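You operate a simulated robot arm through the tools that you are given. There is no shell and no other tool. Be economical: measure what you need, move in short steps, check, and stop when the job is done.

You are at the controls of a simulated two-armed robot. One attempt, no reset.

TASK
Hold the black tray on the tail end of the trailer bed steady with one hand and put the parts box labelled "bulbs" from the top of the wiring bench in it with the other.

Only the result counts: the job must be done as asked and must still hold three seconds after the hand-in. Knocking over, shifting, dropping, spilling or breaking anything else fails it.

THE ROBOT
Two 7-joint arms with two-finger parallel grippers on one trunk, on a base that drives. Base frame: it is fixed to the floor where the robot stands at the start and does not move with it; the origin is under the middle of the robot, x ahead of it, y to its left, z up. Lengths are in cm, angles in rad, forces in N, time in s.
The left shoulder is at the start at [7.1, 15.6, 100.5], the right one opposite. Places, roughly: black tray [-125, -200, 75]; parts box [200, -25, 100]. Payload 3.91 kg a hand.
Tool frame (each hand has its own): the origin (TCP) lies between the finger pads and is the grasp point; the fingertips stand 3 cm ahead of it; z points along the fingers, y is the line along which they close. The gripper opens to 11 cm. The fingers are 2 cm wide and 1 cm thick; the gripper's body (4.8 by 11.2 cm) begins 5.5 cm behind the TCP.
Orientation is that of the tool frame in the base frame, as a unit quaternion [x, y, z, w]. With the fingers straight down and closing along the base's y, the tool's x points along the base's -x, its y along +y and its z along -z.

THE INTERFACE
- The arms move only by the tool drive_tool. It takes "left_series", "right_series" or both (then of equal length, played together; a hand with none holds still); each is text: rows parted by semicolons, each of 7 numbers parted by spaces: the turn, a rotation vector about the base's x, y, z in units of 180 degrees (1.0 is 180 degrees), then the shift along the base's x, y, z in units of 100 mm (1.0 is 100 mm), then the gripper command, from -1 (fully open) to 1 (shut), values between in proportion. In form: ax ay az dx dy dz gripper; .... A call has 1 to 8 rows; each row is the pose to reach, as a shift and turn from the pose commanded when the call began. A call with a number of a shift or a turn outside -1 to 1 is refused whole. Each row takes 0.2 s and may step no farther than 5 cm and 0.15 rad from the row before; otherwise, or with a gripper value out of range, the whole call is refused. Where a pose cannot be reached the arm comes as near as it can. A force on the tool above 40 N (or 10 N above the force at the start of the call, whichever is more), or a blocked arm, ends the call early, and 0.2 s more pass. Each finger travels about 10.8 cm/s and halts on what it meets, pressing with about 44 N; the grip force reading is that of the motor and also rises with nothing between the fingers. The clock runs only during rows and for 0.2 s after the last one: add rows that repeat a pose to give the fingers time. The reply holds the time, the measured pose of the TCP, the force on the tool along the base axes, the opening and the grip force, in the units named above and with some noise, with the torque about the TCP (base axes, N m) and any sound that the robot's microphone picked up.
- Cameras (640 x 400 px; columns grow to the right, rows downward): "scene" is now at [14.44, -0.2, 128.42]; the picture's right is [-0.03, -1.00, 0.00], its down [-0.04, 0.00, -1.00] and it looks along [1.00, -0.03, -0.04] (base axes); focal length 266 px, centre (320, 200). "left" rides on the left gripper at [7.2, -1.7, -10.3] in its tool frame; the picture's right is [0.23, 0.97, 0.00], its down [-0.76, 0.18, -0.62] and it looks along [-0.61, 0.14, 0.78] (tool axes); focal length 222 px, centre (320, 200). "right" rides on the right gripper at [7.3, 1.7, -10.3] in its tool frame; the picture's right is [-0.23, 0.97, 0.00], its down [-0.76, -0.18, -0.62] and it looks along [-0.61, -0.14, 0.78] (tool axes); focal length 222 px, centre (320, 200). There is no depth. A picture from a camera that has moved, and an enlarged one, comes with that camera's place and axes in the base frame and with its lens.
- grab_frame(camera): a new picture of that camera. The clock stands still meanwhile.
- move_column(by): slides the trunk up (or, below 0, down) by that many cm; the arms and the scene camera ride with it, the base frame stays. It gives what a move gives, with no picture.
- base_move(legs): drives the robot by 1 to 6 legs, each [ahead, left, turn to the left] in cm, cm and rad, along the robot's own axes; the way and the turn of a leg run together, so that a leg with both is an arc; at most 150 cm and 3.142 rad a leg. The arms and the cameras ride along, it lands a little off, and it stops where it bumps. It gives what a move gives.
- head_to(pan, tilt): turns the head with the scene camera to pan (to the left, within 1.501 rad either way) and tilt (down, from -0.506 to 1.204), counted from straight ahead of the robot. It gives what a move gives.
- zoom(camera, box): a new picture of the part [left, top, right, bottom] of that camera's present view, enlarged. The clock stands still meanwhile.
- sign_off(): hands the job in; it is judged then, once.

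Go step by step. Nothing tells you exact positions but the pictures and the camera data: compare them with the known pose of the tool, close in by small moves and look again before you grip or let go. The budget is 120 turns and 100 pictures, counting those below and the enlarged ones. Unless the task says otherwise, let go and move clear before handing in.

The tools are called after ">>>" as a command line: name --argument value ..., lists and objects as JSON in quotes. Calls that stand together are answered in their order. drive_tool: Moves the arms, as the interface text tells. Its arguments: {"type":"object","properties":{"left_series":{"type":"string"},"right_series":{"type":"string"}},"required":[]} The other tools are called the same way: move_column (by) slides the trunk up or down; base_move (legs) drives the base; head_to (pan, tilt) turns the head that bears the scene camera; grab_frame (camera) takes a picture; zoom (camera, box) takes an enlarged picture of a part of a camera's view; sign_off () hands the job in.

At the start:

```text
t: 0.0
left_tcp_pos: [68.65, 20.3, 114.8]
left_tcp_rot: [0.0, 1.0, -0.001, 0.0]
left_wrist_force: [0.2, 0.3, 0.7]
left_wrist_torque: [-0.02, -0.01, -0.02]
left_grip_width: 10.98
left_grip_force: 0.0
right_tcp_pos: [74.9, -31.2, 121.36]
right_tcp_rot: [-0.001, 1.0, 0.0, 0.0]
right_wrist_force: [-0.5, 0.0, 0.1]
right_wrist_torque: [-0.02, 0.03, 0.0]
right_grip_width: 10.97
right_grip_force: 0.0
trunk travel left (down, up): [-45.0, 49.0]
robot x, y, heading: [0.0, 0.06, 0.002]
head pan, tilt: [-0.028, 0.04]
```

scene: 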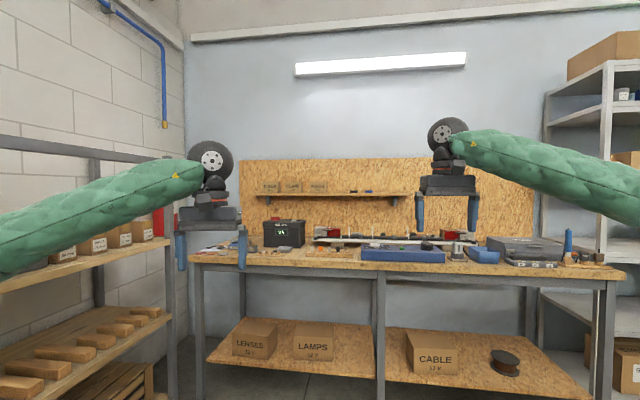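
right: 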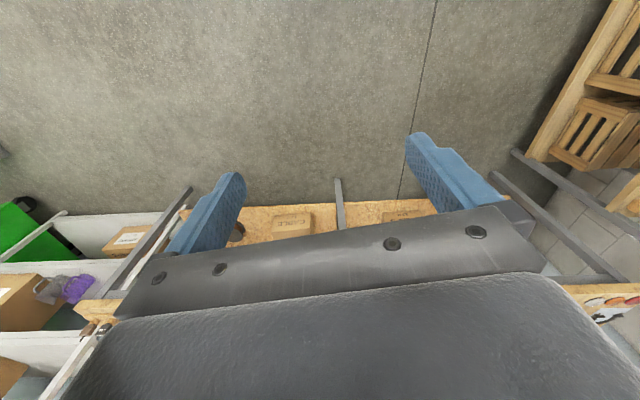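
left: 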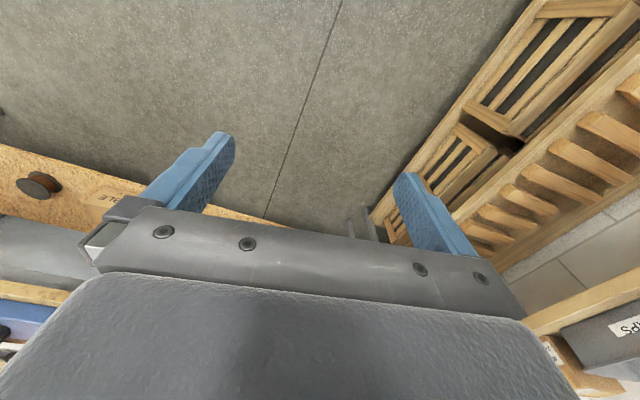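

I see the wiring bench ahead, with small items on it; the "bulbs" box isn't clear yet. I enlarge the bench top.

>>> zoom --camera "scene" --box '[180, 160, 420, 290]'

>>> zoom --camera "scene" --box '[400, 160, 640, 290]'

```text
2.67 times, centred on (300, 225) of scene
camera zoom: at [14.44, -0.2, 128.42], right [-0.03, -1.0, 0.0], down [-0.04, 0.0, -1.0], along [1.0, -0.03, -0.04], focal length 708 px, centre (373, 133)
```

zoom: 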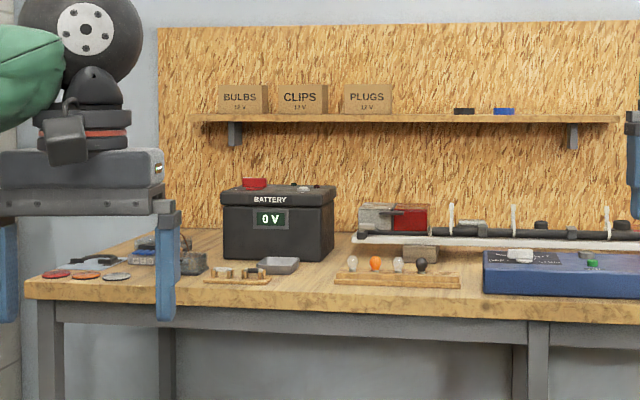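

```text
2.67 times, centred on (520, 225) of scene
camera zoom: at [14.44, -0.2, 128.42], right [-0.03, -1.0, 0.0], down [-0.04, 0.0, -1.0], along [1.0, -0.03, -0.04], focal length 708 px, centre (-213, 133)
```

zoom: 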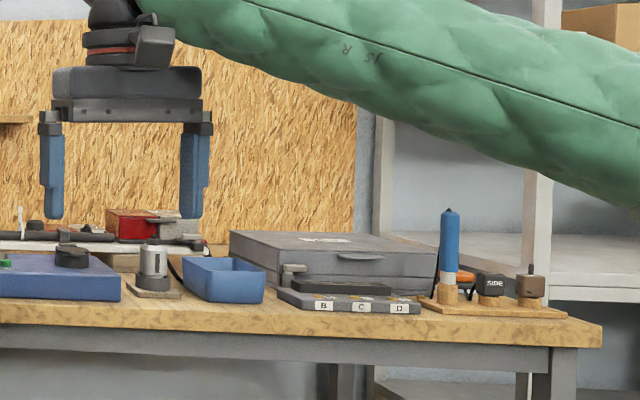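

The shelf cartons include "BULBS", but they're above the bench top; the box I want should sit on the top itself. I raise the trunk and look down for a better view.

>>> move_column --by 40

>>> head_to --pan 0 --tilt 0.45

>>> grab_frame --camera "scene"

```text
t: 3.8
left_tcp_pos: [68.66, 20.23, 154.91]
left_tcp_rot: [0.0, 1.0, 0.0, 0.0]
left_wrist_force: [0.3, -0.4, -0.6]
left_wrist_torque: [0.0, 0.01, -0.02]
left_grip_width: 10.99
left_grip_force: 0.1
right_tcp_pos: [74.88, -31.25, 161.33]
right_tcp_rot: [0.001, 1.0, 0.0, 0.0]
right_wrist_force: [0.1, 0.7, 0.1]
right_wrist_torque: [-0.02, -0.02, 0.02]
right_grip_width: 10.98
right_grip_force: 0.0
trunk travel left (down, up): [-85.0, 9.0]
robot x, y, heading: [0.09, -0.05, 0.002]
head pan, tilt: [-0.028, 0.04]
```

```text
t: 4.7
left_tcp_pos: [68.74, 20.2, 154.85]
left_tcp_rot: [0.0, 1.0, 0.001, -0.001]
left_wrist_force: [0.0, 0.2, -0.8]
left_wrist_torque: [0.0, 0.01, -0.04]
left_grip_width: 10.99
left_grip_force: 0.1
right_tcp_pos: [74.88, -31.17, 161.32]
right_tcp_rot: [0.0, 1.0, 0.0, -0.001]
right_wrist_force: [-0.7, 0.0, 0.6]
right_wrist_torque: [-0.01, 0.01, 0.02]
right_grip_width: 10.99
right_grip_force: 0.1
trunk travel left (down, up): [-85.0, 9.0]
robot x, y, heading: [-0.16, 0.36, 0.002]
head pan, tilt: [0.0, 0.45]
```

```text
94 pictures are left
camera scene: at [14.56, 0.04, 164.63], right [0.0, -1.0, 0.0], down [-0.43, 0.0, -0.9], along [0.9, 0.0, -0.43], focal length 266 px, centre (320, 200)
```

scene: 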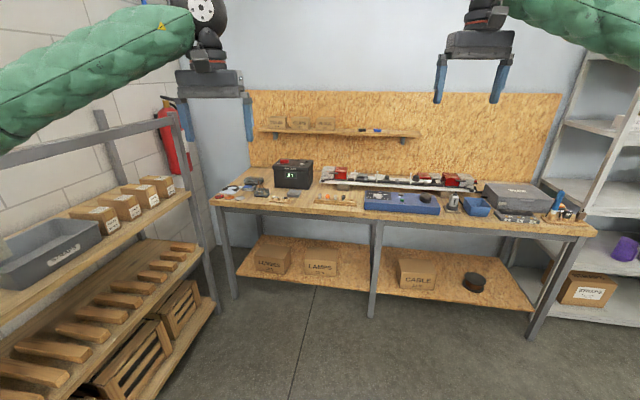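

>>> zoom --camera "scene" --box '[210, 140, 400, 260]'

>>> zoom --camera "scene" --box '[400, 140, 590, 260]'

```text
3.33 times, centred on (305, 200) of scene
camera zoom: at [14.56, 0.04, 164.63], right [0.0, -1.0, 0.0], down [-0.43, 0.0, -0.9], along [0.9, 0.0, -0.43], focal length 886 px, centre (370, 200)
```

zoom: 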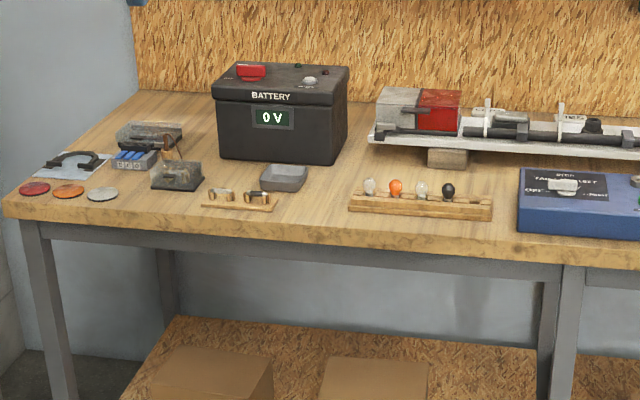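

```text
3.33 times, centred on (495, 200) of scene
camera zoom: at [14.56, 0.04, 164.63], right [0.0, -1.0, 0.0], down [-0.43, 0.0, -0.9], along [0.9, 0.0, -0.43], focal length 886 px, centre (-263, 200)
```

zoom: 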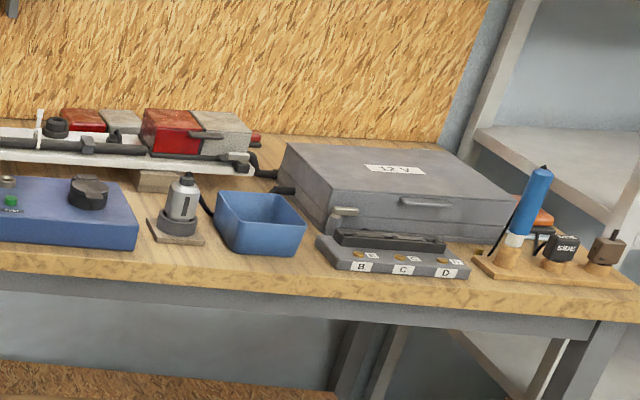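

No box on the bench top shows a "bulbs" label from here. I look around the room, including toward the trailer.

>>> head_to --pan -1.2 --tilt 0.4

>>> grab_frame --camera "scene"

>>> head_to --pan 1.2 --tilt 0.4

>>> grab_frame --camera "scene"

```text
t: 6.1
left_tcp_pos: [68.7, 20.3, 154.75]
left_tcp_rot: [0.0, 1.0, -0.001, 0.0]
left_wrist_force: [-0.1, -0.3, 0.0]
left_wrist_torque: [0.02, 0.0, 0.02]
left_grip_width: 10.99
left_grip_force: 0.1
right_tcp_pos: [74.87, -31.16, 161.37]
right_tcp_rot: [0.0, 1.0, 0.0, -0.001]
right_wrist_force: [-0.1, 0.1, 0.6]
right_wrist_torque: [0.02, -0.04, 0.02]
right_grip_width: 11.01
right_grip_force: 0.0
trunk travel left (down, up): [-85.0, 9.0]
robot x, y, heading: [0.15, 0.32, -0.001]
head pan, tilt: [-1.201, 0.4]
```

```text
91 pictures are left
camera scene: at [8.72, -8.59, 165.1], right [-0.93, -0.36, 0.0], down [-0.14, 0.36, -0.92], along [0.33, -0.86, -0.39], focal length 266 px, centre (320, 200)
```

scene: 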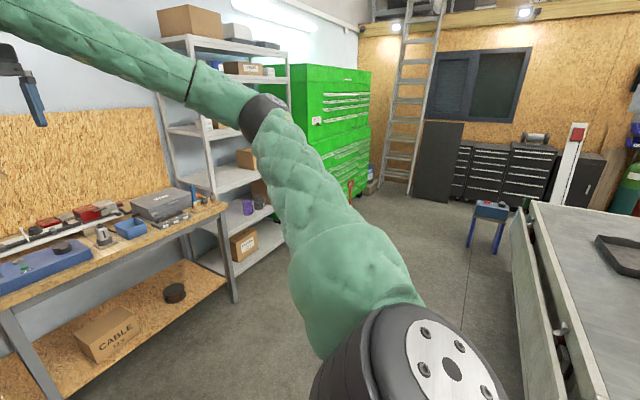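

```text
t: 8.3
left_tcp_pos: [68.67, 20.37, 154.67]
left_tcp_rot: [0.0, 1.0, 0.0, 0.0]
left_wrist_force: [0.3, 0.2, -0.4]
left_wrist_torque: [-0.04, 0.0, 0.01]
left_grip_width: 10.99
left_grip_force: 0.0
right_tcp_pos: [74.86, -31.16, 161.41]
right_tcp_rot: [0.0, 1.0, 0.001, -0.002]
right_wrist_force: [0.5, 0.2, 0.7]
right_wrist_torque: [0.01, 0.01, -0.01]
right_grip_width: 10.99
right_grip_force: 0.0
trunk travel left (down, up): [-85.0, 9.0]
robot x, y, heading: [0.16, 0.28, 0.001]
head pan, tilt: [1.201, 0.4]
```

```text
90 pictures are left
camera scene: at [8.72, 8.68, 165.1], right [0.93, -0.36, 0.0], down [-0.14, -0.36, -0.92], along [0.33, 0.86, -0.39], focal length 266 px, centre (320, 200)
```

scene: 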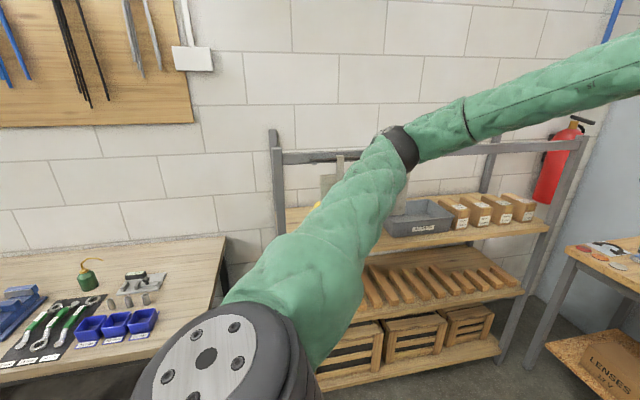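

The trailer with the black tray is behind right, matching the hint. I drive closer to the bench for a better view.

>>> base_move --legs '[[50, 0, 0]]'

>>> head_to --pan 0 --tilt 0.6

>>> grab_frame --camera "scene"

>>> grab_frame --camera "right"

>>> grab_frame --camera "left"

```text
t: 11.2
left_tcp_pos: [117.47, 19.4, 154.83]
left_tcp_rot: [0.004, 1.0, 0.0, 0.0]
left_wrist_force: [-0.1, -0.2, 0.0]
left_wrist_torque: [0.02, -0.04, 0.03]
left_grip_width: 11.01
left_grip_force: 0.0
right_tcp_pos: [123.27, -32.17, 161.58]
right_tcp_rot: [0.006, 1.0, -0.001, 0.0]
right_wrist_force: [-0.1, -0.6, 0.0]
right_wrist_torque: [-0.03, 0.0, 0.0]
right_grip_width: 10.99
right_grip_force: 0.0
trunk travel left (down, up): [-85.0, 9.0]
robot x, y, heading: [48.57, -0.18, -0.006]
head pan, tilt: [1.201, 0.4]
```

```text
t: 12.6
left_tcp_pos: [117.64, 19.35, 154.68]
left_tcp_rot: [0.004, 1.0, 0.001, 0.0]
left_wrist_force: [-0.6, 0.3, -0.4]
left_wrist_torque: [-0.01, -0.01, 0.0]
left_grip_width: 11.01
left_grip_force: 0.0
right_tcp_pos: [123.19, -32.25, 161.4]
right_tcp_rot: [0.004, 1.0, 0.0, -0.002]
right_wrist_force: [0.6, 0.2, 0.6]
right_wrist_torque: [0.03, 0.01, -0.03]
right_grip_width: 10.99
right_grip_force: 0.0
trunk travel left (down, up): [-85.0, 9.0]
robot x, y, heading: [48.62, -0.3, -0.007]
head pan, tilt: [0.0, 0.6]
```

```text
89 pictures are left
camera scene: at [63.02, -0.34, 163.27], right [-0.01, -1.0, 0.0], down [-0.57, 0.01, -0.82], along [0.82, -0.01, -0.57], focal length 266 px, centre (320, 200)
```

scene: 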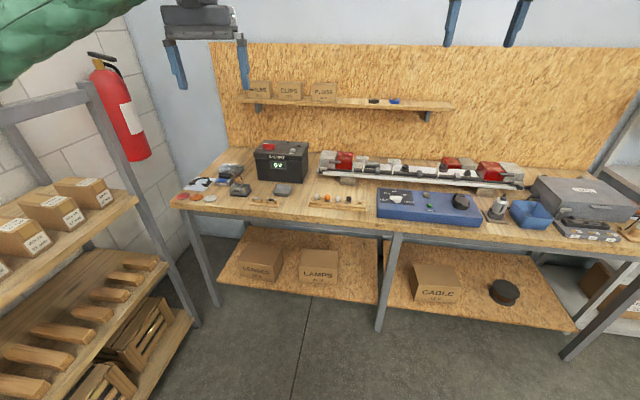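

```text
88 pictures are left
camera right: at [116.12, -30.55, 171.72], right [0.24, 0.97, 0.0], down [0.76, -0.19, 0.62], along [0.6, -0.15, -0.78], focal length 222 px, centre (320, 200)
```

right: 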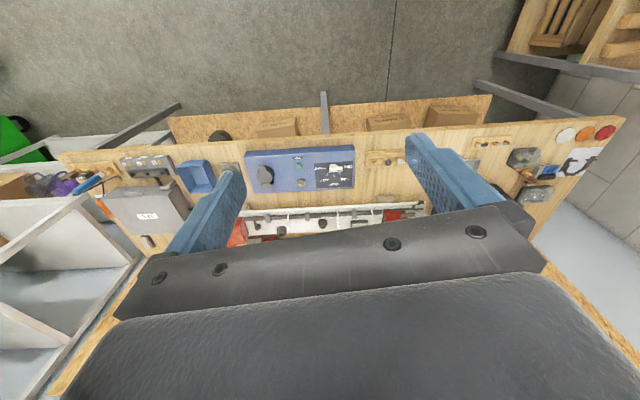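

```text
87 pictures are left
camera left: at [110.35, 17.81, 165.13], right [-0.22, 0.98, 0.0], down [0.76, 0.17, 0.62], along [0.61, 0.14, -0.78], focal length 222 px, centre (320, 200)
```

left: 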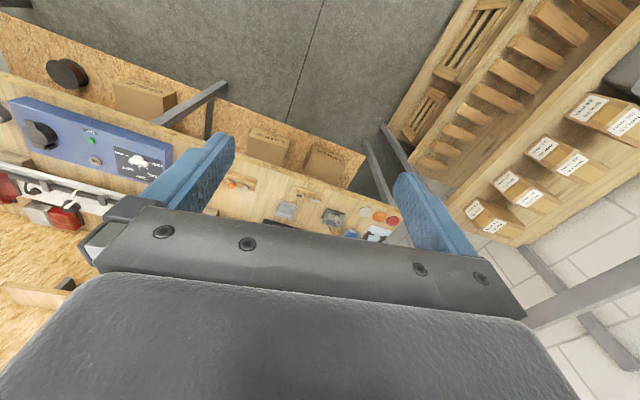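

The bench top is at about z 90. I enlarge its objects to find the label.

>>> zoom --camera "scene" --box '[170, 130, 330, 230]'

>>> zoom --camera "scene" --box '[310, 140, 470, 240]'

>>> zoom --camera "scene" --box '[470, 140, 640, 246]'

>>> zoom --camera "scene" --box '[230, 60, 390, 160]'

```text
4.00 times, centred on (250, 180) of scene
camera zoom: at [63.02, -0.34, 163.27], right [-0.01, -1.0, 0.0], down [-0.57, 0.01, -0.82], along [0.82, -0.01, -0.57], focal length 1063 px, centre (600, 280)
```

zoom: 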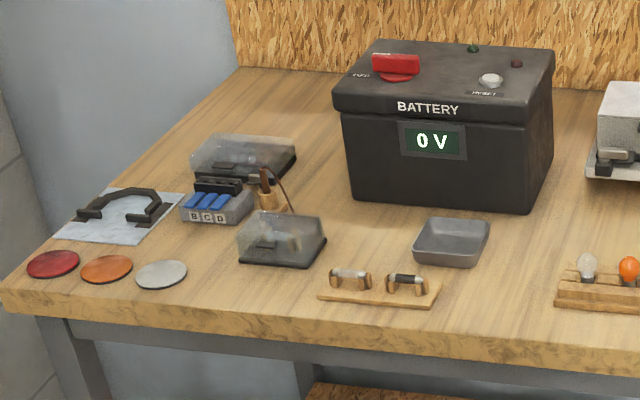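

```text
4.00 times, centred on (390, 190) of scene
camera zoom: at [63.02, -0.34, 163.27], right [-0.01, -1.0, 0.0], down [-0.57, 0.01, -0.82], along [0.82, -0.01, -0.57], focal length 1063 px, centre (40, 240)
```

zoom: 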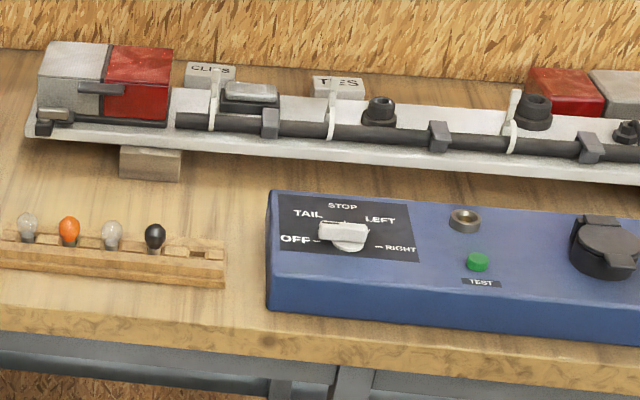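

```text
3.76 times, centred on (555, 193) of scene
camera zoom: at [63.02, -0.34, 163.27], right [-0.01, -1.0, 0.0], down [-0.57, 0.01, -0.82], along [0.82, -0.01, -0.57], focal length 1000 px, centre (-565, 226)
```

zoom: 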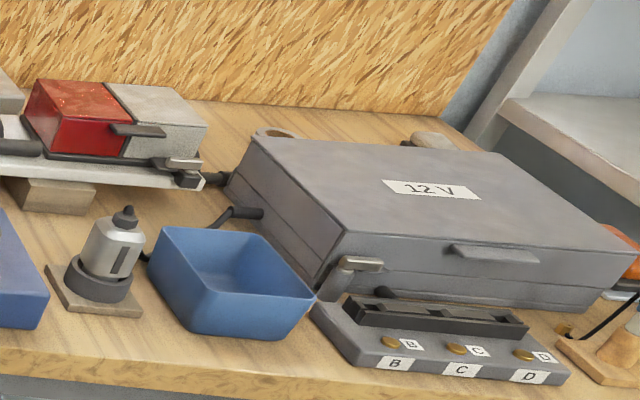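

```text
4.00 times, centred on (310, 110) of scene
camera zoom: at [63.02, -0.34, 163.27], right [-0.01, -1.0, 0.0], down [-0.57, 0.01, -0.82], along [0.82, -0.01, -0.57], focal length 1063 px, centre (360, 560)
```

zoom: 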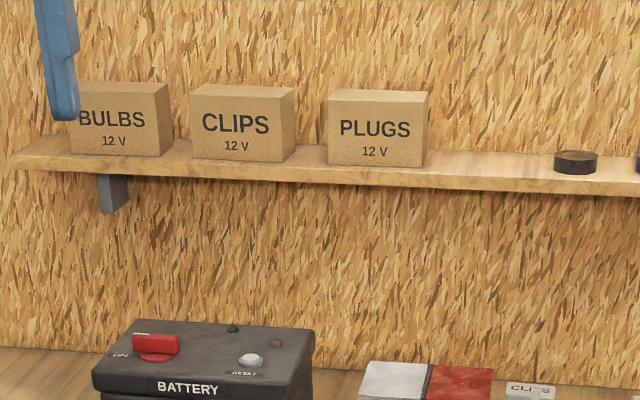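

Behind the light bar stand small boxes with labels on top ("CLIPS", "TIES"...); the "BULBS" one is likely among them near y -25. I go closer and higher to look over the bar.

>>> base_move --legs '[[35, 0, 0.006]]'

>>> move_column --by 8

>>> head_to --pan -0.1 --tilt 0.6

>>> zoom --camera "scene" --box '[160, 80, 480, 280]'

>>> grab_frame --camera "right"

```text
t: 14.8
left_tcp_pos: [151.64, 19.31, 154.91]
left_tcp_rot: [0.003, 1.0, 0.0, 0.001]
left_wrist_force: [-0.2, -0.1, -0.5]
left_wrist_torque: [0.0, -0.01, 0.0]
left_grip_width: 10.99
left_grip_force: 0.0
right_tcp_pos: [157.54, -32.29, 161.42]
right_tcp_rot: [0.004, 1.0, 0.0, 0.0]
right_wrist_force: [0.2, 1.2, 0.6]
right_wrist_torque: [0.03, 0.0, 0.01]
right_grip_width: 11.0
right_grip_force: 0.2
trunk travel left (down, up): [-85.0, 9.0]
robot x, y, heading: [82.88, -0.84, -0.005]
head pan, tilt: [0.0, 0.6]
```

```text
t: 16.0
left_tcp_pos: [151.76, 19.4, 162.83]
left_tcp_rot: [0.002, 1.0, 0.001, 0.0]
left_wrist_force: [-1.3, -0.2, -1.3]
left_wrist_torque: [0.0, -0.01, -0.02]
left_grip_width: 10.99
left_grip_force: 0.0
right_tcp_pos: [157.51, -32.25, 169.51]
right_tcp_rot: [0.003, 1.0, 0.0, 0.0]
right_wrist_force: [-0.2, -0.1, -0.2]
right_wrist_torque: [-0.03, -0.01, 0.01]
right_grip_width: 10.99
right_grip_force: 0.1
trunk travel left (down, up): [-93.0, 1.0]
robot x, y, heading: [83.11, -0.6, -0.007]
head pan, tilt: [0.0, 0.6]
```

```text
t: 16.7
left_tcp_pos: [151.79, 19.42, 162.94]
left_tcp_rot: [0.003, 1.0, 0.001, 0.0]
left_wrist_force: [-0.3, -0.9, 0.1]
left_wrist_torque: [0.03, -0.01, -0.02]
left_grip_width: 11.02
left_grip_force: 0.1
right_tcp_pos: [157.74, -32.35, 169.46]
right_tcp_rot: [0.004, 1.0, 0.0, 0.0]
right_wrist_force: [0.4, 0.1, -0.5]
right_wrist_torque: [0.0, -0.01, 0.02]
right_grip_width: 11.0
right_grip_force: 0.2
trunk travel left (down, up): [-93.0, 1.0]
robot x, y, heading: [83.06, -0.58, -0.009]
head pan, tilt: [-0.099, 0.6]
```

```text
2.00 times, centred on (320, 180) of scene
camera zoom: at [97.19, -1.46, 171.27], right [-0.11, -0.99, 0.0], down [-0.56, 0.06, -0.82], along [0.82, -0.09, -0.57], focal length 531 px, centre (320, 240)
```

zoom: 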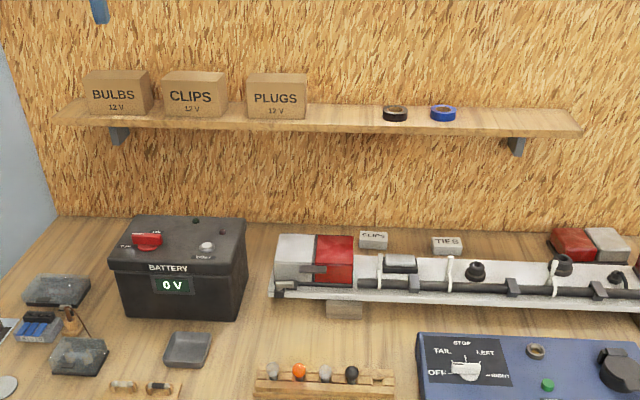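

```text
81 pictures are left
camera right: at [150.44, -30.6, 179.77], right [0.23, 0.97, 0.0], down [0.76, -0.18, 0.62], along [0.61, -0.15, -0.78], focal length 222 px, centre (320, 200)
```

right: 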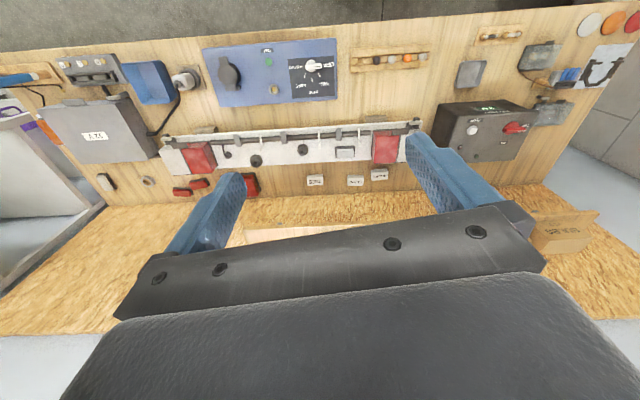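

Three small labelled boxes stand behind the bar, seen by the right hand's camera. I zoom in to read them.

>>> zoom --camera "right" --box '[290, 150, 410, 225]'

>>> zoom --camera "scene" --box '[310, 180, 410, 242]'

```text
5.33 times, centred on (350, 188) of right
camera zoom: at [150.44, -30.6, 179.77], right [0.23, 0.97, 0.0], down [0.76, -0.18, 0.62], along [0.61, -0.15, -0.78], focal length 1185 px, centre (160, 267)
```

zoom: 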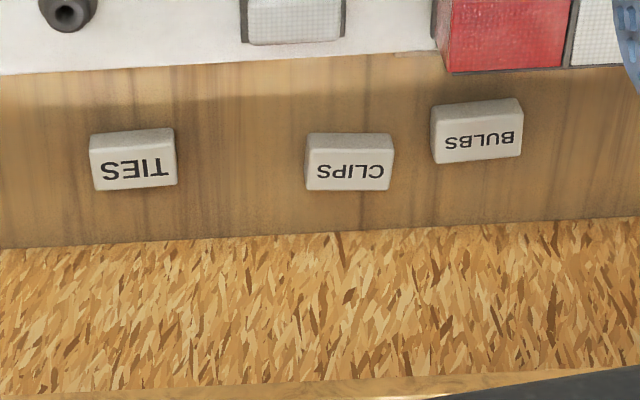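

```text
6.40 times, centred on (360, 211) of scene
camera zoom: at [97.19, -1.46, 171.27], right [-0.11, -0.99, 0.0], down [-0.56, 0.06, -0.82], along [0.82, -0.09, -0.57], focal length 1700 px, centre (64, 130)
```

zoom: 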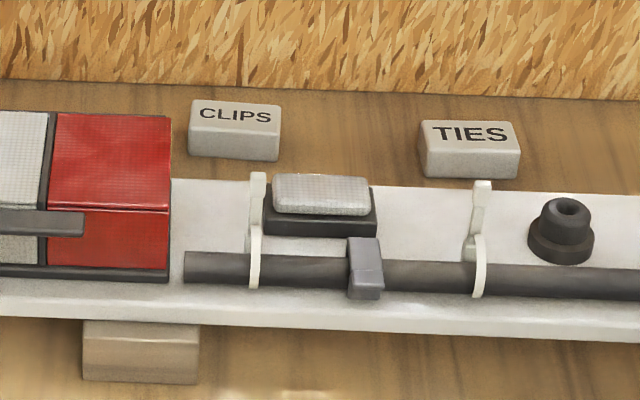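

The bulbs box (small, grey, ~7×3.5×4 cm) stands at about [212.5, -17.2, 91] behind the light bar, under the shelf edge, and the bench is turned about -0.155 rad to my frame. Before driving in I check my base's front clearance by looking down.

>>> head_to --pan 0 --tilt 1.2

>>> grab_frame --camera "scene"

```text
t: 17.7
left_tcp_pos: [151.85, 19.43, 162.76]
left_tcp_rot: [0.003, 1.0, 0.0, 0.0]
left_wrist_force: [0.3, -0.5, -0.9]
left_wrist_torque: [-0.01, 0.0, 0.02]
left_grip_width: 10.98
left_grip_force: 0.1
right_tcp_pos: [157.77, -32.32, 169.45]
right_tcp_rot: [0.004, 1.0, 0.0, 0.0]
right_wrist_force: [-0.2, 0.5, -0.2]
right_wrist_torque: [-0.02, 0.02, 0.02]
right_grip_width: 11.01
right_grip_force: 0.1
trunk travel left (down, up): [-93.0, 1.0]
robot x, y, heading: [82.9, -0.73, -0.006]
head pan, tilt: [0.0, 1.201]
```

```text
78 pictures are left
camera scene: at [94.01, -0.56, 166.82], right [-0.01, -1.0, 0.0], down [-0.93, 0.01, -0.36], along [0.36, 0.0, -0.93], focal length 266 px, centre (320, 200)
```

scene: 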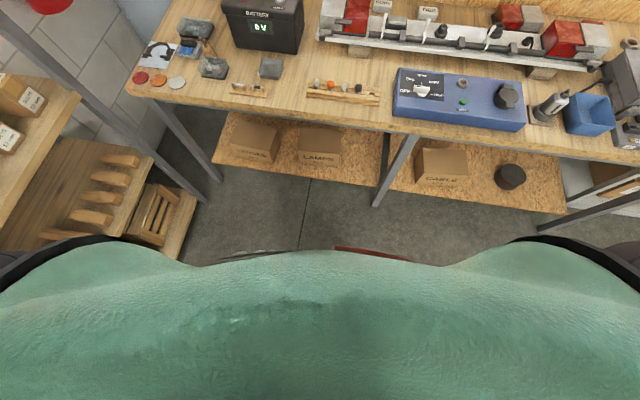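

The bench front sits near 157 along its normal, my base reaches ~38-42 ahead. I turn to face the bench squarely and move in partway, then check the clearance again.

>>> base_move --legs '[[0, 0, -0.149], [20, 22.6, 0]]'

>>> grab_frame --camera "scene"

>>> grab_frame --camera "right"

```text
t: 20.3
left_tcp_pos: [177.21, 27.6, 162.81]
left_tcp_rot: [0.076, 0.997, 0.001, 0.001]
left_wrist_force: [-1.8, 0.5, 0.0]
left_wrist_torque: [0.0, -0.03, 0.02]
left_grip_width: 11.0
left_grip_force: 0.0
right_tcp_pos: [175.65, -24.34, 169.47]
right_tcp_rot: [0.078, 0.997, 0.0, 0.0]
right_wrist_force: [-0.2, -0.2, 0.0]
right_wrist_torque: [0.03, 0.02, 0.01]
right_grip_width: 11.01
right_grip_force: 0.0
trunk travel left (down, up): [-93.0, 1.0]
robot x, y, heading: [106.43, 17.9, -0.151]
head pan, tilt: [0.0, 1.201]
```

```text
77 pictures are left
camera scene: at [117.14, 16.36, 166.83], right [-0.15, -0.99, 0.0], down [-0.92, 0.14, -0.36], along [0.36, -0.05, -0.93], focal length 266 px, centre (320, 200)
```

scene: 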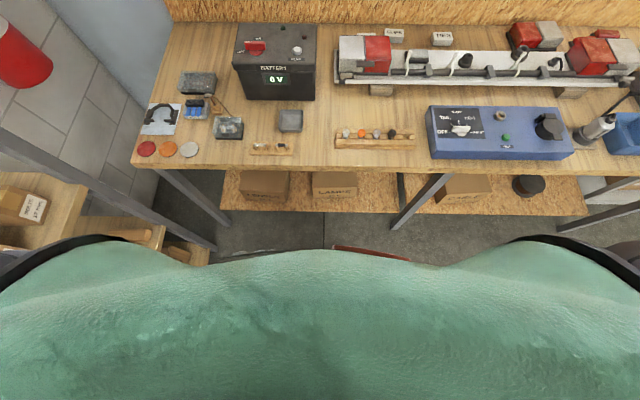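

```text
76 pictures are left
camera right: at [168.61, -21.65, 179.81], right [0.37, 0.93, 0.0], down [0.72, -0.29, 0.62], along [0.58, -0.23, -0.78], focal length 222 px, centre (320, 200)
```

right: 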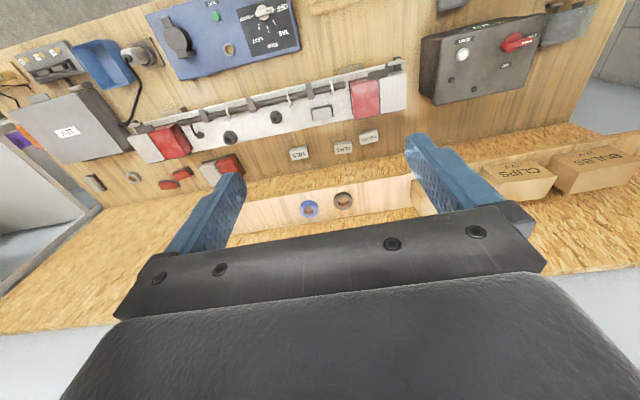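

I zoom on the rim just visible in front of the chest to judge the base edge.

>>> zoom --camera "scene" --box '[190, 215, 450, 280]'

>>> zoom --camera "right" --box '[270, 70, 430, 170]'

```text
2.46 times, centred on (320, 248) of scene
camera zoom: at [117.14, 16.36, 166.83], right [-0.15, -0.99, 0.0], down [-0.92, 0.14, -0.36], along [0.36, -0.05, -0.93], focal length 654 px, centre (320, 83)
```

zoom: 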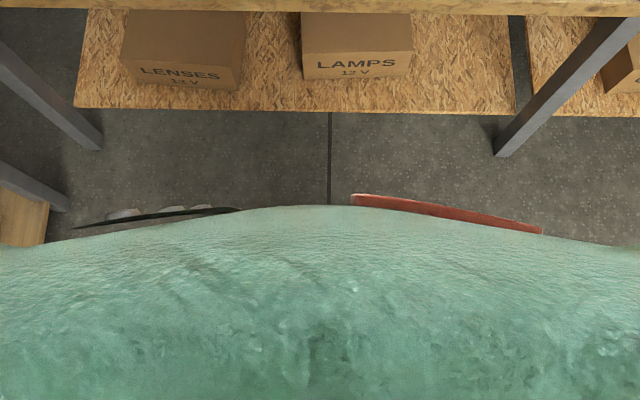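

```text
4.00 times, centred on (350, 120) of right
camera zoom: at [168.61, -21.65, 179.81], right [0.37, 0.93, 0.0], down [0.72, -0.29, 0.62], along [0.58, -0.23, -0.78], focal length 888 px, centre (200, 520)
```

zoom: 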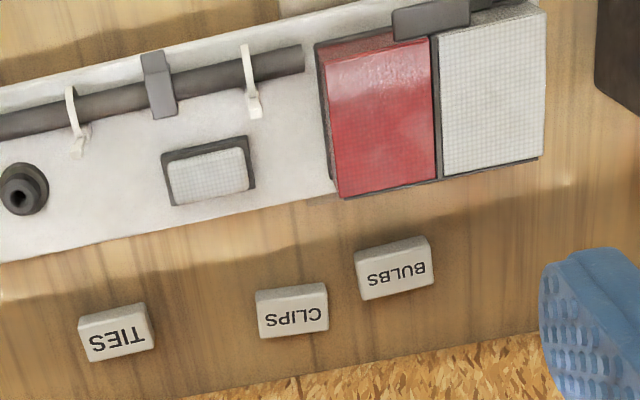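

The gap to the legs and lower shelf allows about 10 cm more. I drive in and lower the trunk so the arm can slope down behind the light bar.

>>> base_move --legs '[[9.5, 0, -0.004]]'

>>> move_column --by -25

>>> grab_frame --camera "scene"

```text
t: 21.5
left_tcp_pos: [185.26, 26.51, 163.55]
left_tcp_rot: [0.076, 0.997, -0.001, 0.005]
left_wrist_force: [-0.9, 0.1, 0.5]
left_wrist_torque: [0.03, -0.11, 0.01]
left_grip_width: 11.03
left_grip_force: 0.1
right_tcp_pos: [183.49, -25.38, 170.25]
right_tcp_rot: [0.077, 0.997, 0.001, 0.006]
right_wrist_force: [-1.0, -0.7, 0.4]
right_wrist_torque: [-0.02, -0.05, 0.03]
right_grip_width: 10.99
right_grip_force: 0.0
trunk travel left (down, up): [-93.0, 1.0]
robot x, y, heading: [115.97, 16.97, -0.151]
head pan, tilt: [0.0, 1.201]
```

```text
t: 24.1
left_tcp_pos: [186.56, 26.43, 137.84]
left_tcp_rot: [0.076, 0.997, 0.0, 0.001]
left_wrist_force: [0.1, 0.2, -0.1]
left_wrist_torque: [0.0, -0.02, 0.01]
left_grip_width: 10.99
left_grip_force: 0.0
right_tcp_pos: [185.01, -25.55, 144.52]
right_tcp_rot: [0.076, 0.997, 0.001, 0.001]
right_wrist_force: [-0.1, 0.3, 0.0]
right_wrist_torque: [-0.03, 0.01, 0.01]
right_grip_width: 10.97
right_grip_force: 0.1
trunk travel left (down, up): [-68.0, 26.0]
robot x, y, heading: [115.81, 16.6, -0.156]
head pan, tilt: [0.0, 1.201]
```

```text
73 pictures are left
camera scene: at [126.72, 15.05, 141.82], right [-0.15, -0.99, 0.0], down [-0.92, 0.14, -0.36], along [0.36, -0.05, -0.93], focal length 266 px, centre (320, 200)
```

scene: 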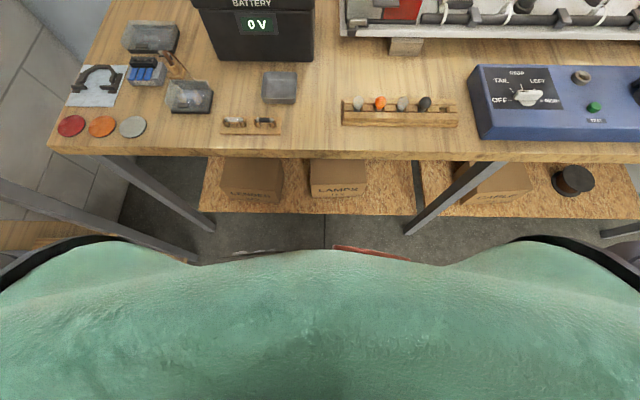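

No bump. I tilt the right hand 0.3 rad forward and move it toward a point above and in front of the light bar.

>>> drive_tool --right_series "-0.0037 -0.0236 0 0.15 0.25 -0.25 -1; -0.0074 -0.0472 0 0.3 0.5 -0.5 -1; -0.011 -0.0708 0 0.45 0.75 -0.75 -1; -0.0147 -0.0944 0 0.6 1.0 -1.0 -1; -0.0147 -0.0944 0 0.6 1.0 -1.0 -1"

>>> drive_tool --right_series "0 0 0 0 0 -0.4 -1; 0 0 0 0 0 -0.8 -1; 0 0 0 0 0.1 -1.0 -1; 0 0 0 0 0.1 -1.0 -1"

>>> grab_frame --camera "right"

>>> head_to --pan -0.1 --tilt 0.4

>>> grab_frame --camera "scene"

```text
t: 25.2
left_tcp_pos: [186.46, 26.29, 137.94]
left_tcp_rot: [0.076, 0.997, 0.0, 0.0]
left_wrist_force: [0.2, -0.1, 0.0]
left_wrist_torque: [0.03, 0.0, -0.02]
left_grip_width: 11.01
left_grip_force: 0.1
right_tcp_pos: [190.95, -15.3, 134.21]
right_tcp_rot: [0.076, 0.985, -0.011, 0.152]
right_wrist_force: [-1.5, -0.5, 0.9]
right_wrist_torque: [0.01, -0.03, -0.03]
right_grip_width: 11.0
right_grip_force: 0.0
trunk travel left (down, up): [-68.0, 26.0]
robot x, y, heading: [116.02, 16.56, -0.152]
head pan, tilt: [0.0, 1.201]
```

```text
t: 26.2
left_tcp_pos: [186.72, 26.3, 137.87]
left_tcp_rot: [0.076, 0.997, 0.0, 0.0]
left_wrist_force: [-0.6, 0.5, -0.5]
left_wrist_torque: [-0.02, 0.0, 0.01]
left_grip_width: 11.0
left_grip_force: 0.1
right_tcp_pos: [190.88, -14.29, 124.44]
right_tcp_rot: [0.076, 0.986, -0.011, 0.15]
right_wrist_force: [-1.1, 0.8, -0.1]
right_wrist_torque: [0.06, -0.01, 0.0]
right_grip_width: 10.98
right_grip_force: 0.1
trunk travel left (down, up): [-68.0, 26.0]
robot x, y, heading: [115.8, 16.39, -0.156]
head pan, tilt: [0.0, 1.201]
```

```text
72 pictures are left
camera right: at [181.19, -11.21, 132.19], right [0.36, 0.93, 0.07], down [0.51, -0.26, 0.82], along [0.78, -0.26, -0.57], focal length 222 px, centre (320, 200)
```

right: 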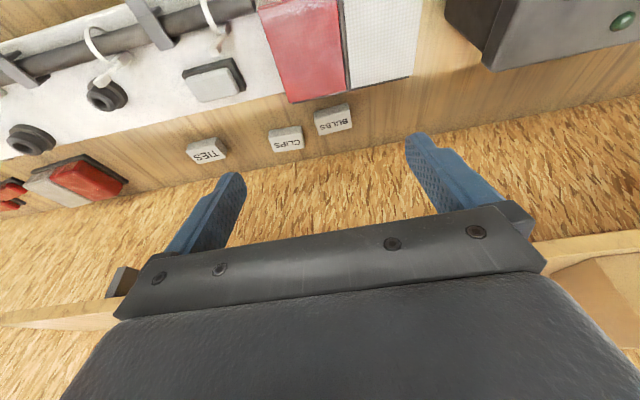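

```text
t: 27.4
left_tcp_pos: [186.65, 26.3, 137.85]
left_tcp_rot: [0.076, 0.997, 0.001, 0.001]
left_wrist_force: [-0.2, -0.1, 0.1]
left_wrist_torque: [-0.01, -0.02, 0.01]
left_grip_width: 11.02
left_grip_force: 0.1
right_tcp_pos: [190.92, -14.19, 124.5]
right_tcp_rot: [0.076, 0.986, -0.012, 0.151]
right_wrist_force: [-0.7, 0.1, 0.3]
right_wrist_torque: [-0.05, -0.02, -0.04]
right_grip_width: 11.02
right_grip_force: 0.0
trunk travel left (down, up): [-68.0, 26.0]
robot x, y, heading: [115.75, 16.78, -0.15]
head pan, tilt: [-0.099, 0.4]
```

```text
71 pictures are left
camera scene: at [130.14, 13.6, 148.09], right [-0.25, -0.97, 0.0], down [-0.38, 0.1, -0.92], along [0.89, -0.23, -0.39], focal length 266 px, centre (320, 200)
```

scene: 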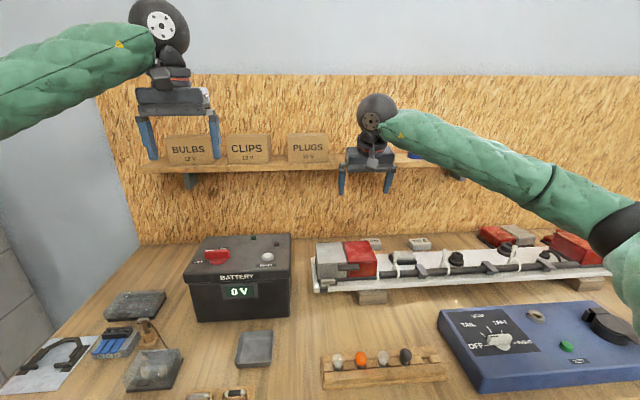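

The hand is well placed at n≈191. I raise the trunk slightly to keep the elbow high, then descend to a hover between bar and box with less tilt and the gripper at 9.5 cm.

>>> move_column --by 6

>>> drive_tool --right_series "0.0012 0.0078 0 0.15 0 -0.4 -0.73; 0.0024 0.0157 0 0.3 0 -0.8 -0.73; 0.0049 0.0315 0 0.45 0 -1.0 -0.73; 0.0049 0.0315 0 0.45 0 -1.0 -0.73"

>>> drive_tool --right_series "0 0 0 0.2 -0.03 -0.4 -0.73; 0 0 0 0.5 -0.08 -0.7 -0.73; 0 0 0 0.72 -0.12 -1.0 -0.73; 0 0 0 0.72 -0.12 -1.0 -0.73"

>>> grab_frame --camera "right"

>>> grab_frame --camera "scene"

```text
t: 28.4
left_tcp_pos: [186.83, 26.28, 143.83]
left_tcp_rot: [0.076, 0.997, 0.0, 0.0]
left_wrist_force: [-0.4, 0.2, -0.6]
left_wrist_torque: [-0.02, 0.02, -0.02]
left_grip_width: 10.99
left_grip_force: 0.0
right_tcp_pos: [190.93, -14.27, 130.49]
right_tcp_rot: [0.076, 0.986, -0.012, 0.149]
right_wrist_force: [0.0, -0.7, 1.0]
right_wrist_torque: [0.03, -0.02, -0.04]
right_grip_width: 10.96
right_grip_force: 0.0
trunk travel left (down, up): [-74.0, 20.0]
robot x, y, heading: [115.66, 16.67, -0.153]
head pan, tilt: [-0.099, 0.4]
```

```text
t: 29.4
left_tcp_pos: [186.63, 26.33, 143.79]
left_tcp_rot: [0.076, 0.997, 0.0, 0.001]
left_wrist_force: [0.4, -0.1, 0.0]
left_wrist_torque: [-0.02, 0.0, 0.03]
left_grip_width: 11.02
left_grip_force: 0.1
right_tcp_pos: [195.43, -14.31, 120.52]
right_tcp_rot: [0.076, 0.992, -0.007, 0.1]
right_wrist_force: [-0.5, 0.2, 0.2]
right_wrist_torque: [0.0, 0.0, 0.01]
right_grip_width: 9.51
right_grip_force: 0.1
trunk travel left (down, up): [-74.0, 20.0]
robot x, y, heading: [115.93, 16.74, -0.157]
head pan, tilt: [-0.099, 0.4]
```

```text
t: 30.4
left_tcp_pos: [186.61, 26.4, 143.82]
left_tcp_rot: [0.076, 0.997, -0.001, 0.001]
left_wrist_force: [-0.4, 0.1, 0.7]
left_wrist_torque: [-0.02, -0.03, 0.02]
left_grip_width: 11.0
left_grip_force: 0.1
right_tcp_pos: [202.71, -15.78, 110.65]
right_tcp_rot: [0.076, 0.992, -0.007, 0.1]
right_wrist_force: [0.7, 0.1, -0.1]
right_wrist_torque: [-0.02, 0.0, 0.03]
right_grip_width: 9.52
right_grip_force: 0.0
trunk travel left (down, up): [-74.0, 20.0]
robot x, y, heading: [116.17, 16.99, -0.147]
head pan, tilt: [-0.099, 0.4]
```

```text
70 pictures are left
camera right: at [193.93, -12.76, 119.27], right [0.37, 0.93, 0.05], down [0.59, -0.27, 0.76], along [0.72, -0.25, -0.65], focal length 222 px, centre (320, 200)
```

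right: 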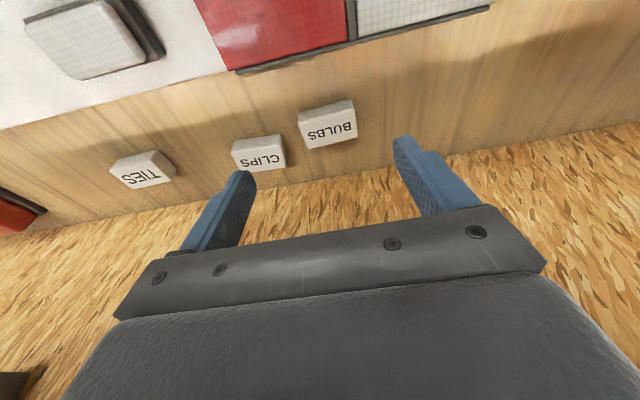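

```text
69 pictures are left
camera scene: at [130.1, 13.59, 154.1], right [-0.25, -0.97, 0.0], down [-0.38, 0.1, -0.92], along [0.89, -0.23, -0.39], focal length 266 px, centre (320, 200)
```

scene: 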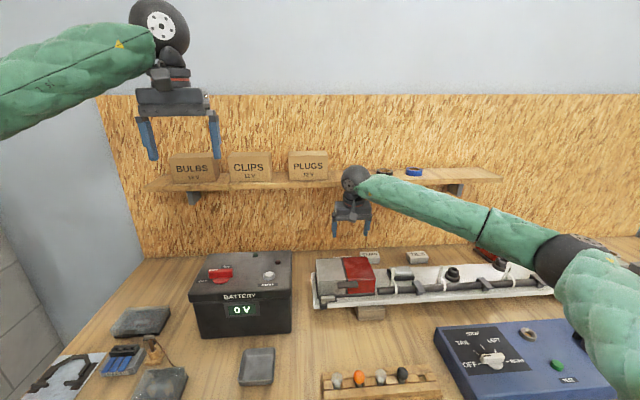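

The box top is at about [211.3, -16.8, 91.4]. I descend diagonally in steps, gripper narrowed a little so as not to touch CLIPS, watching the elbow.

>>> drive_tool --right_series "0 0 0 0.2 0 -0.4 -0.68; 0 0 0 0.4 -0.02 -0.8 -0.68; 0 0 0 0.5 -0.04 -1.0 -0.68; 0 0 0 0.5 -0.04 -1.0 -0.68"

>>> grab_frame --camera "right"

>>> grab_frame --camera "scene"

```text
t: 31.4
left_tcp_pos: [186.67, 26.23, 143.93]
left_tcp_rot: [0.075, 0.997, 0.001, 0.0]
left_wrist_force: [0.0, -0.8, 0.0]
left_wrist_torque: [-0.01, 0.01, 0.04]
left_grip_width: 11.0
left_grip_force: 0.1
right_tcp_pos: [207.74, -16.12, 100.16]
right_tcp_rot: [0.076, 0.992, -0.007, 0.1]
right_wrist_force: [0.0, 0.4, 0.3]
right_wrist_torque: [0.02, -0.01, 0.03]
right_grip_width: 9.24
right_grip_force: 0.0
trunk travel left (down, up): [-74.0, 20.0]
robot x, y, heading: [115.52, 16.44, -0.152]
head pan, tilt: [-0.099, 0.4]
```

```text
68 pictures are left
camera right: at [198.81, -13.15, 108.88], right [0.37, 0.93, 0.05], down [0.59, -0.27, 0.76], along [0.72, -0.25, -0.65], focal length 222 px, centre (320, 200)
```

right: 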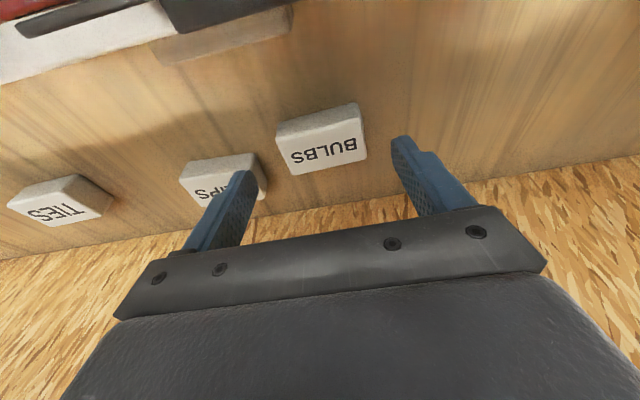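

```text
67 pictures are left
camera scene: at [130.15, 13.59, 154.09], right [-0.25, -0.97, 0.0], down [-0.38, 0.1, -0.92], along [0.89, -0.23, -0.39], focal length 266 px, centre (320, 200)
```

scene: 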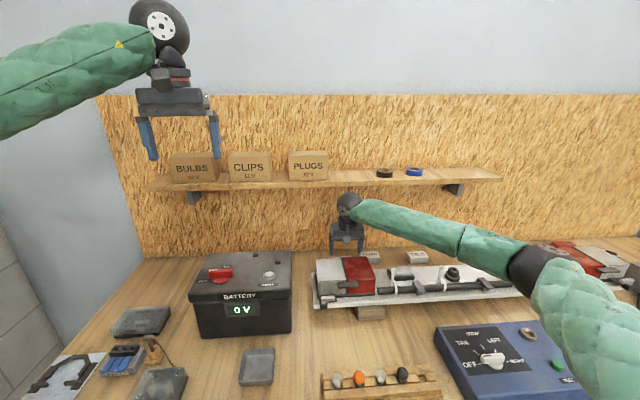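

The fingers straddle the box well; TCP needs about 3 cm further in and 8.5 cm down. I go in two stages without closing yet.

>>> drive_tool --right_series "0 0 0 0.1 -0.02 -0.3 -0.68; 0 0 0 0.2 -0.04 -0.55 -0.68; 0 0 0 0.31 -0.06 -0.8 -0.68; 0 0 0 0.31 -0.06 -0.8 -0.68"

>>> grab_frame --camera "right"

>>> zoom --camera "scene" --box '[280, 150, 440, 320]'

```text
t: 32.2
left_tcp_pos: [186.67, 26.34, 143.84]
left_tcp_rot: [0.076, 0.997, -0.001, 0.001]
left_wrist_force: [1.0, 0.0, -0.4]
left_wrist_torque: [-0.02, 0.01, 0.0]
left_grip_width: 11.0
left_grip_force: 0.1
right_tcp_pos: [210.84, -16.42, 93.11]
right_tcp_rot: [0.077, 0.992, -0.005, 0.104]
right_wrist_force: [-14.0, 1.4, 14.3]
right_wrist_torque: [-0.6, 0.57, -0.63]
right_grip_width: 9.24
right_grip_force: 0.8
trunk travel left (down, up): [-74.0, 20.0]
robot x, y, heading: [115.52, 16.63, -0.152]
head pan, tilt: [-0.099, 0.4]
stopped in row 4 (right hand): the force on the tool passed its limit at 46 N (the readings are from after the stop); the commanded pose is now the measured one
```

```text
66 pictures are left
camera right: at [202.03, -13.43, 101.77], right [0.37, 0.93, 0.05], down [0.58, -0.27, 0.77], along [0.72, -0.25, -0.64], focal length 222 px, centre (320, 200)
```

right: 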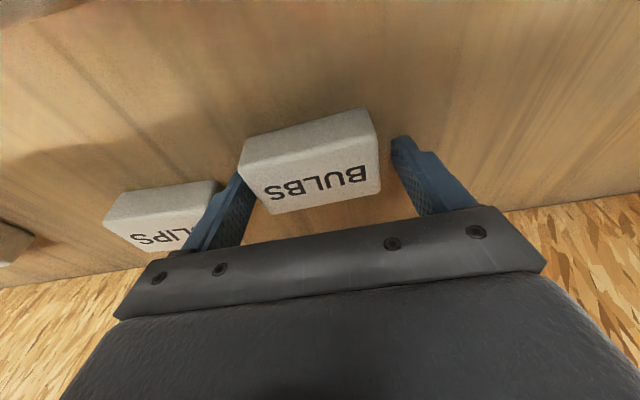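

```text
2.35 times, centred on (360, 235) of scene
camera zoom: at [130.15, 13.63, 154.08], right [-0.25, -0.97, 0.0], down [-0.38, 0.1, -0.92], along [0.89, -0.23, -0.39], focal length 625 px, centre (226, 118)
```

zoom: 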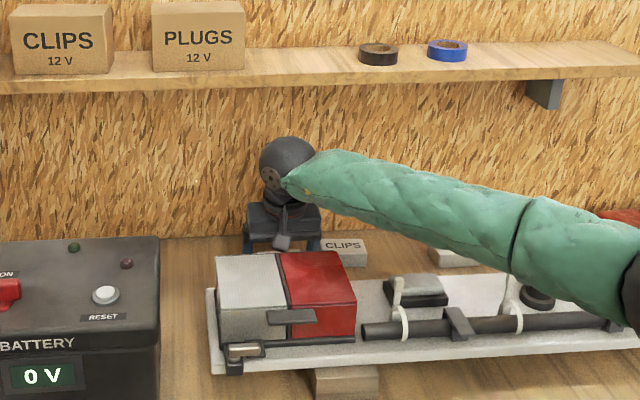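

A contact stopped the move, probably the -y finger against the CLIPS box or bulbs edge. I back up 2 cm and look closely.

>>> drive_tool --right_series "0 0 0 -0.06 0.01 0.2 -0.68; 0 0 0 -0.06 0.01 0.2 -0.68"

>>> zoom --camera "right" --box '[90, 80, 450, 280]'

```text
t: 32.8
left_tcp_pos: [186.69, 26.27, 143.78]
left_tcp_rot: [0.076, 0.997, -0.001, 0.001]
left_wrist_force: [-0.3, -0.1, -0.6]
left_wrist_torque: [0.0, 0.03, -0.01]
left_grip_width: 10.99
left_grip_force: 0.1
right_tcp_pos: [210.28, -16.42, 95.0]
right_tcp_rot: [0.077, 0.992, -0.005, 0.103]
right_wrist_force: [0.2, -0.3, 1.3]
right_wrist_torque: [0.0, -0.02, 0.03]
right_grip_width: 9.25
right_grip_force: 0.0
trunk travel left (down, up): [-74.0, 20.0]
robot x, y, heading: [115.9, 16.06, -0.154]
head pan, tilt: [-0.099, 0.4]
```

```text
1.78 times, centred on (270, 180) of right
camera zoom: at [201.5, -13.37, 103.65], right [0.37, 0.93, 0.05], down [0.58, -0.27, 0.77], along [0.72, -0.25, -0.64], focal length 395 px, centre (409, 236)
```

zoom: 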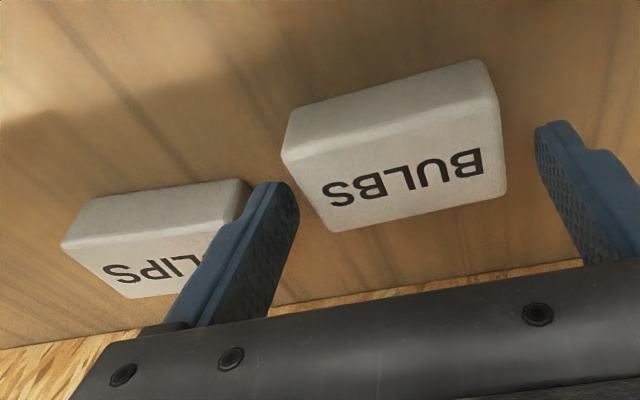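

The -y finger was landing on the bulbs box's left rim: box spans about 8.1 cm, centre slightly more toward -y than my hand. I shift 0.55 cm to the right and look again.

>>> drive_tool --right_series "0 0 0 0 -0.055 0.03 -0.71; 0 0 0 0 -0.055 0.03 -0.71"

>>> zoom --camera "right" --box '[90, 80, 450, 280]'

```text
t: 33.4
left_tcp_pos: [186.77, 26.35, 143.83]
left_tcp_rot: [0.076, 0.997, 0.0, 0.001]
left_wrist_force: [0.8, 1.2, -0.2]
left_wrist_torque: [0.02, 0.0, 0.02]
left_grip_width: 11.01
left_grip_force: 0.2
right_tcp_pos: [210.34, -16.86, 95.43]
right_tcp_rot: [0.076, 0.992, -0.005, 0.103]
right_wrist_force: [-0.4, 0.0, -0.4]
right_wrist_torque: [0.0, -0.01, 0.03]
right_grip_width: 9.42
right_grip_force: 0.0
trunk travel left (down, up): [-74.0, 20.0]
robot x, y, heading: [116.33, 16.74, -0.146]
head pan, tilt: [-0.099, 0.4]
```

```text
1.78 times, centred on (270, 180) of right
camera zoom: at [201.54, -13.95, 104.02], right [0.37, 0.93, 0.05], down [0.58, -0.27, 0.77], along [0.72, -0.25, -0.64], focal length 395 px, centre (409, 236)
```

zoom: 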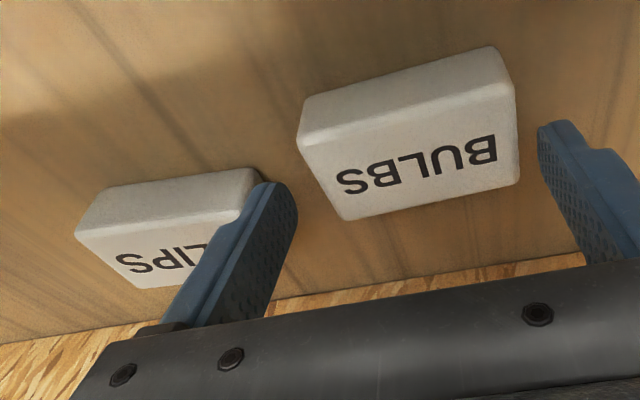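

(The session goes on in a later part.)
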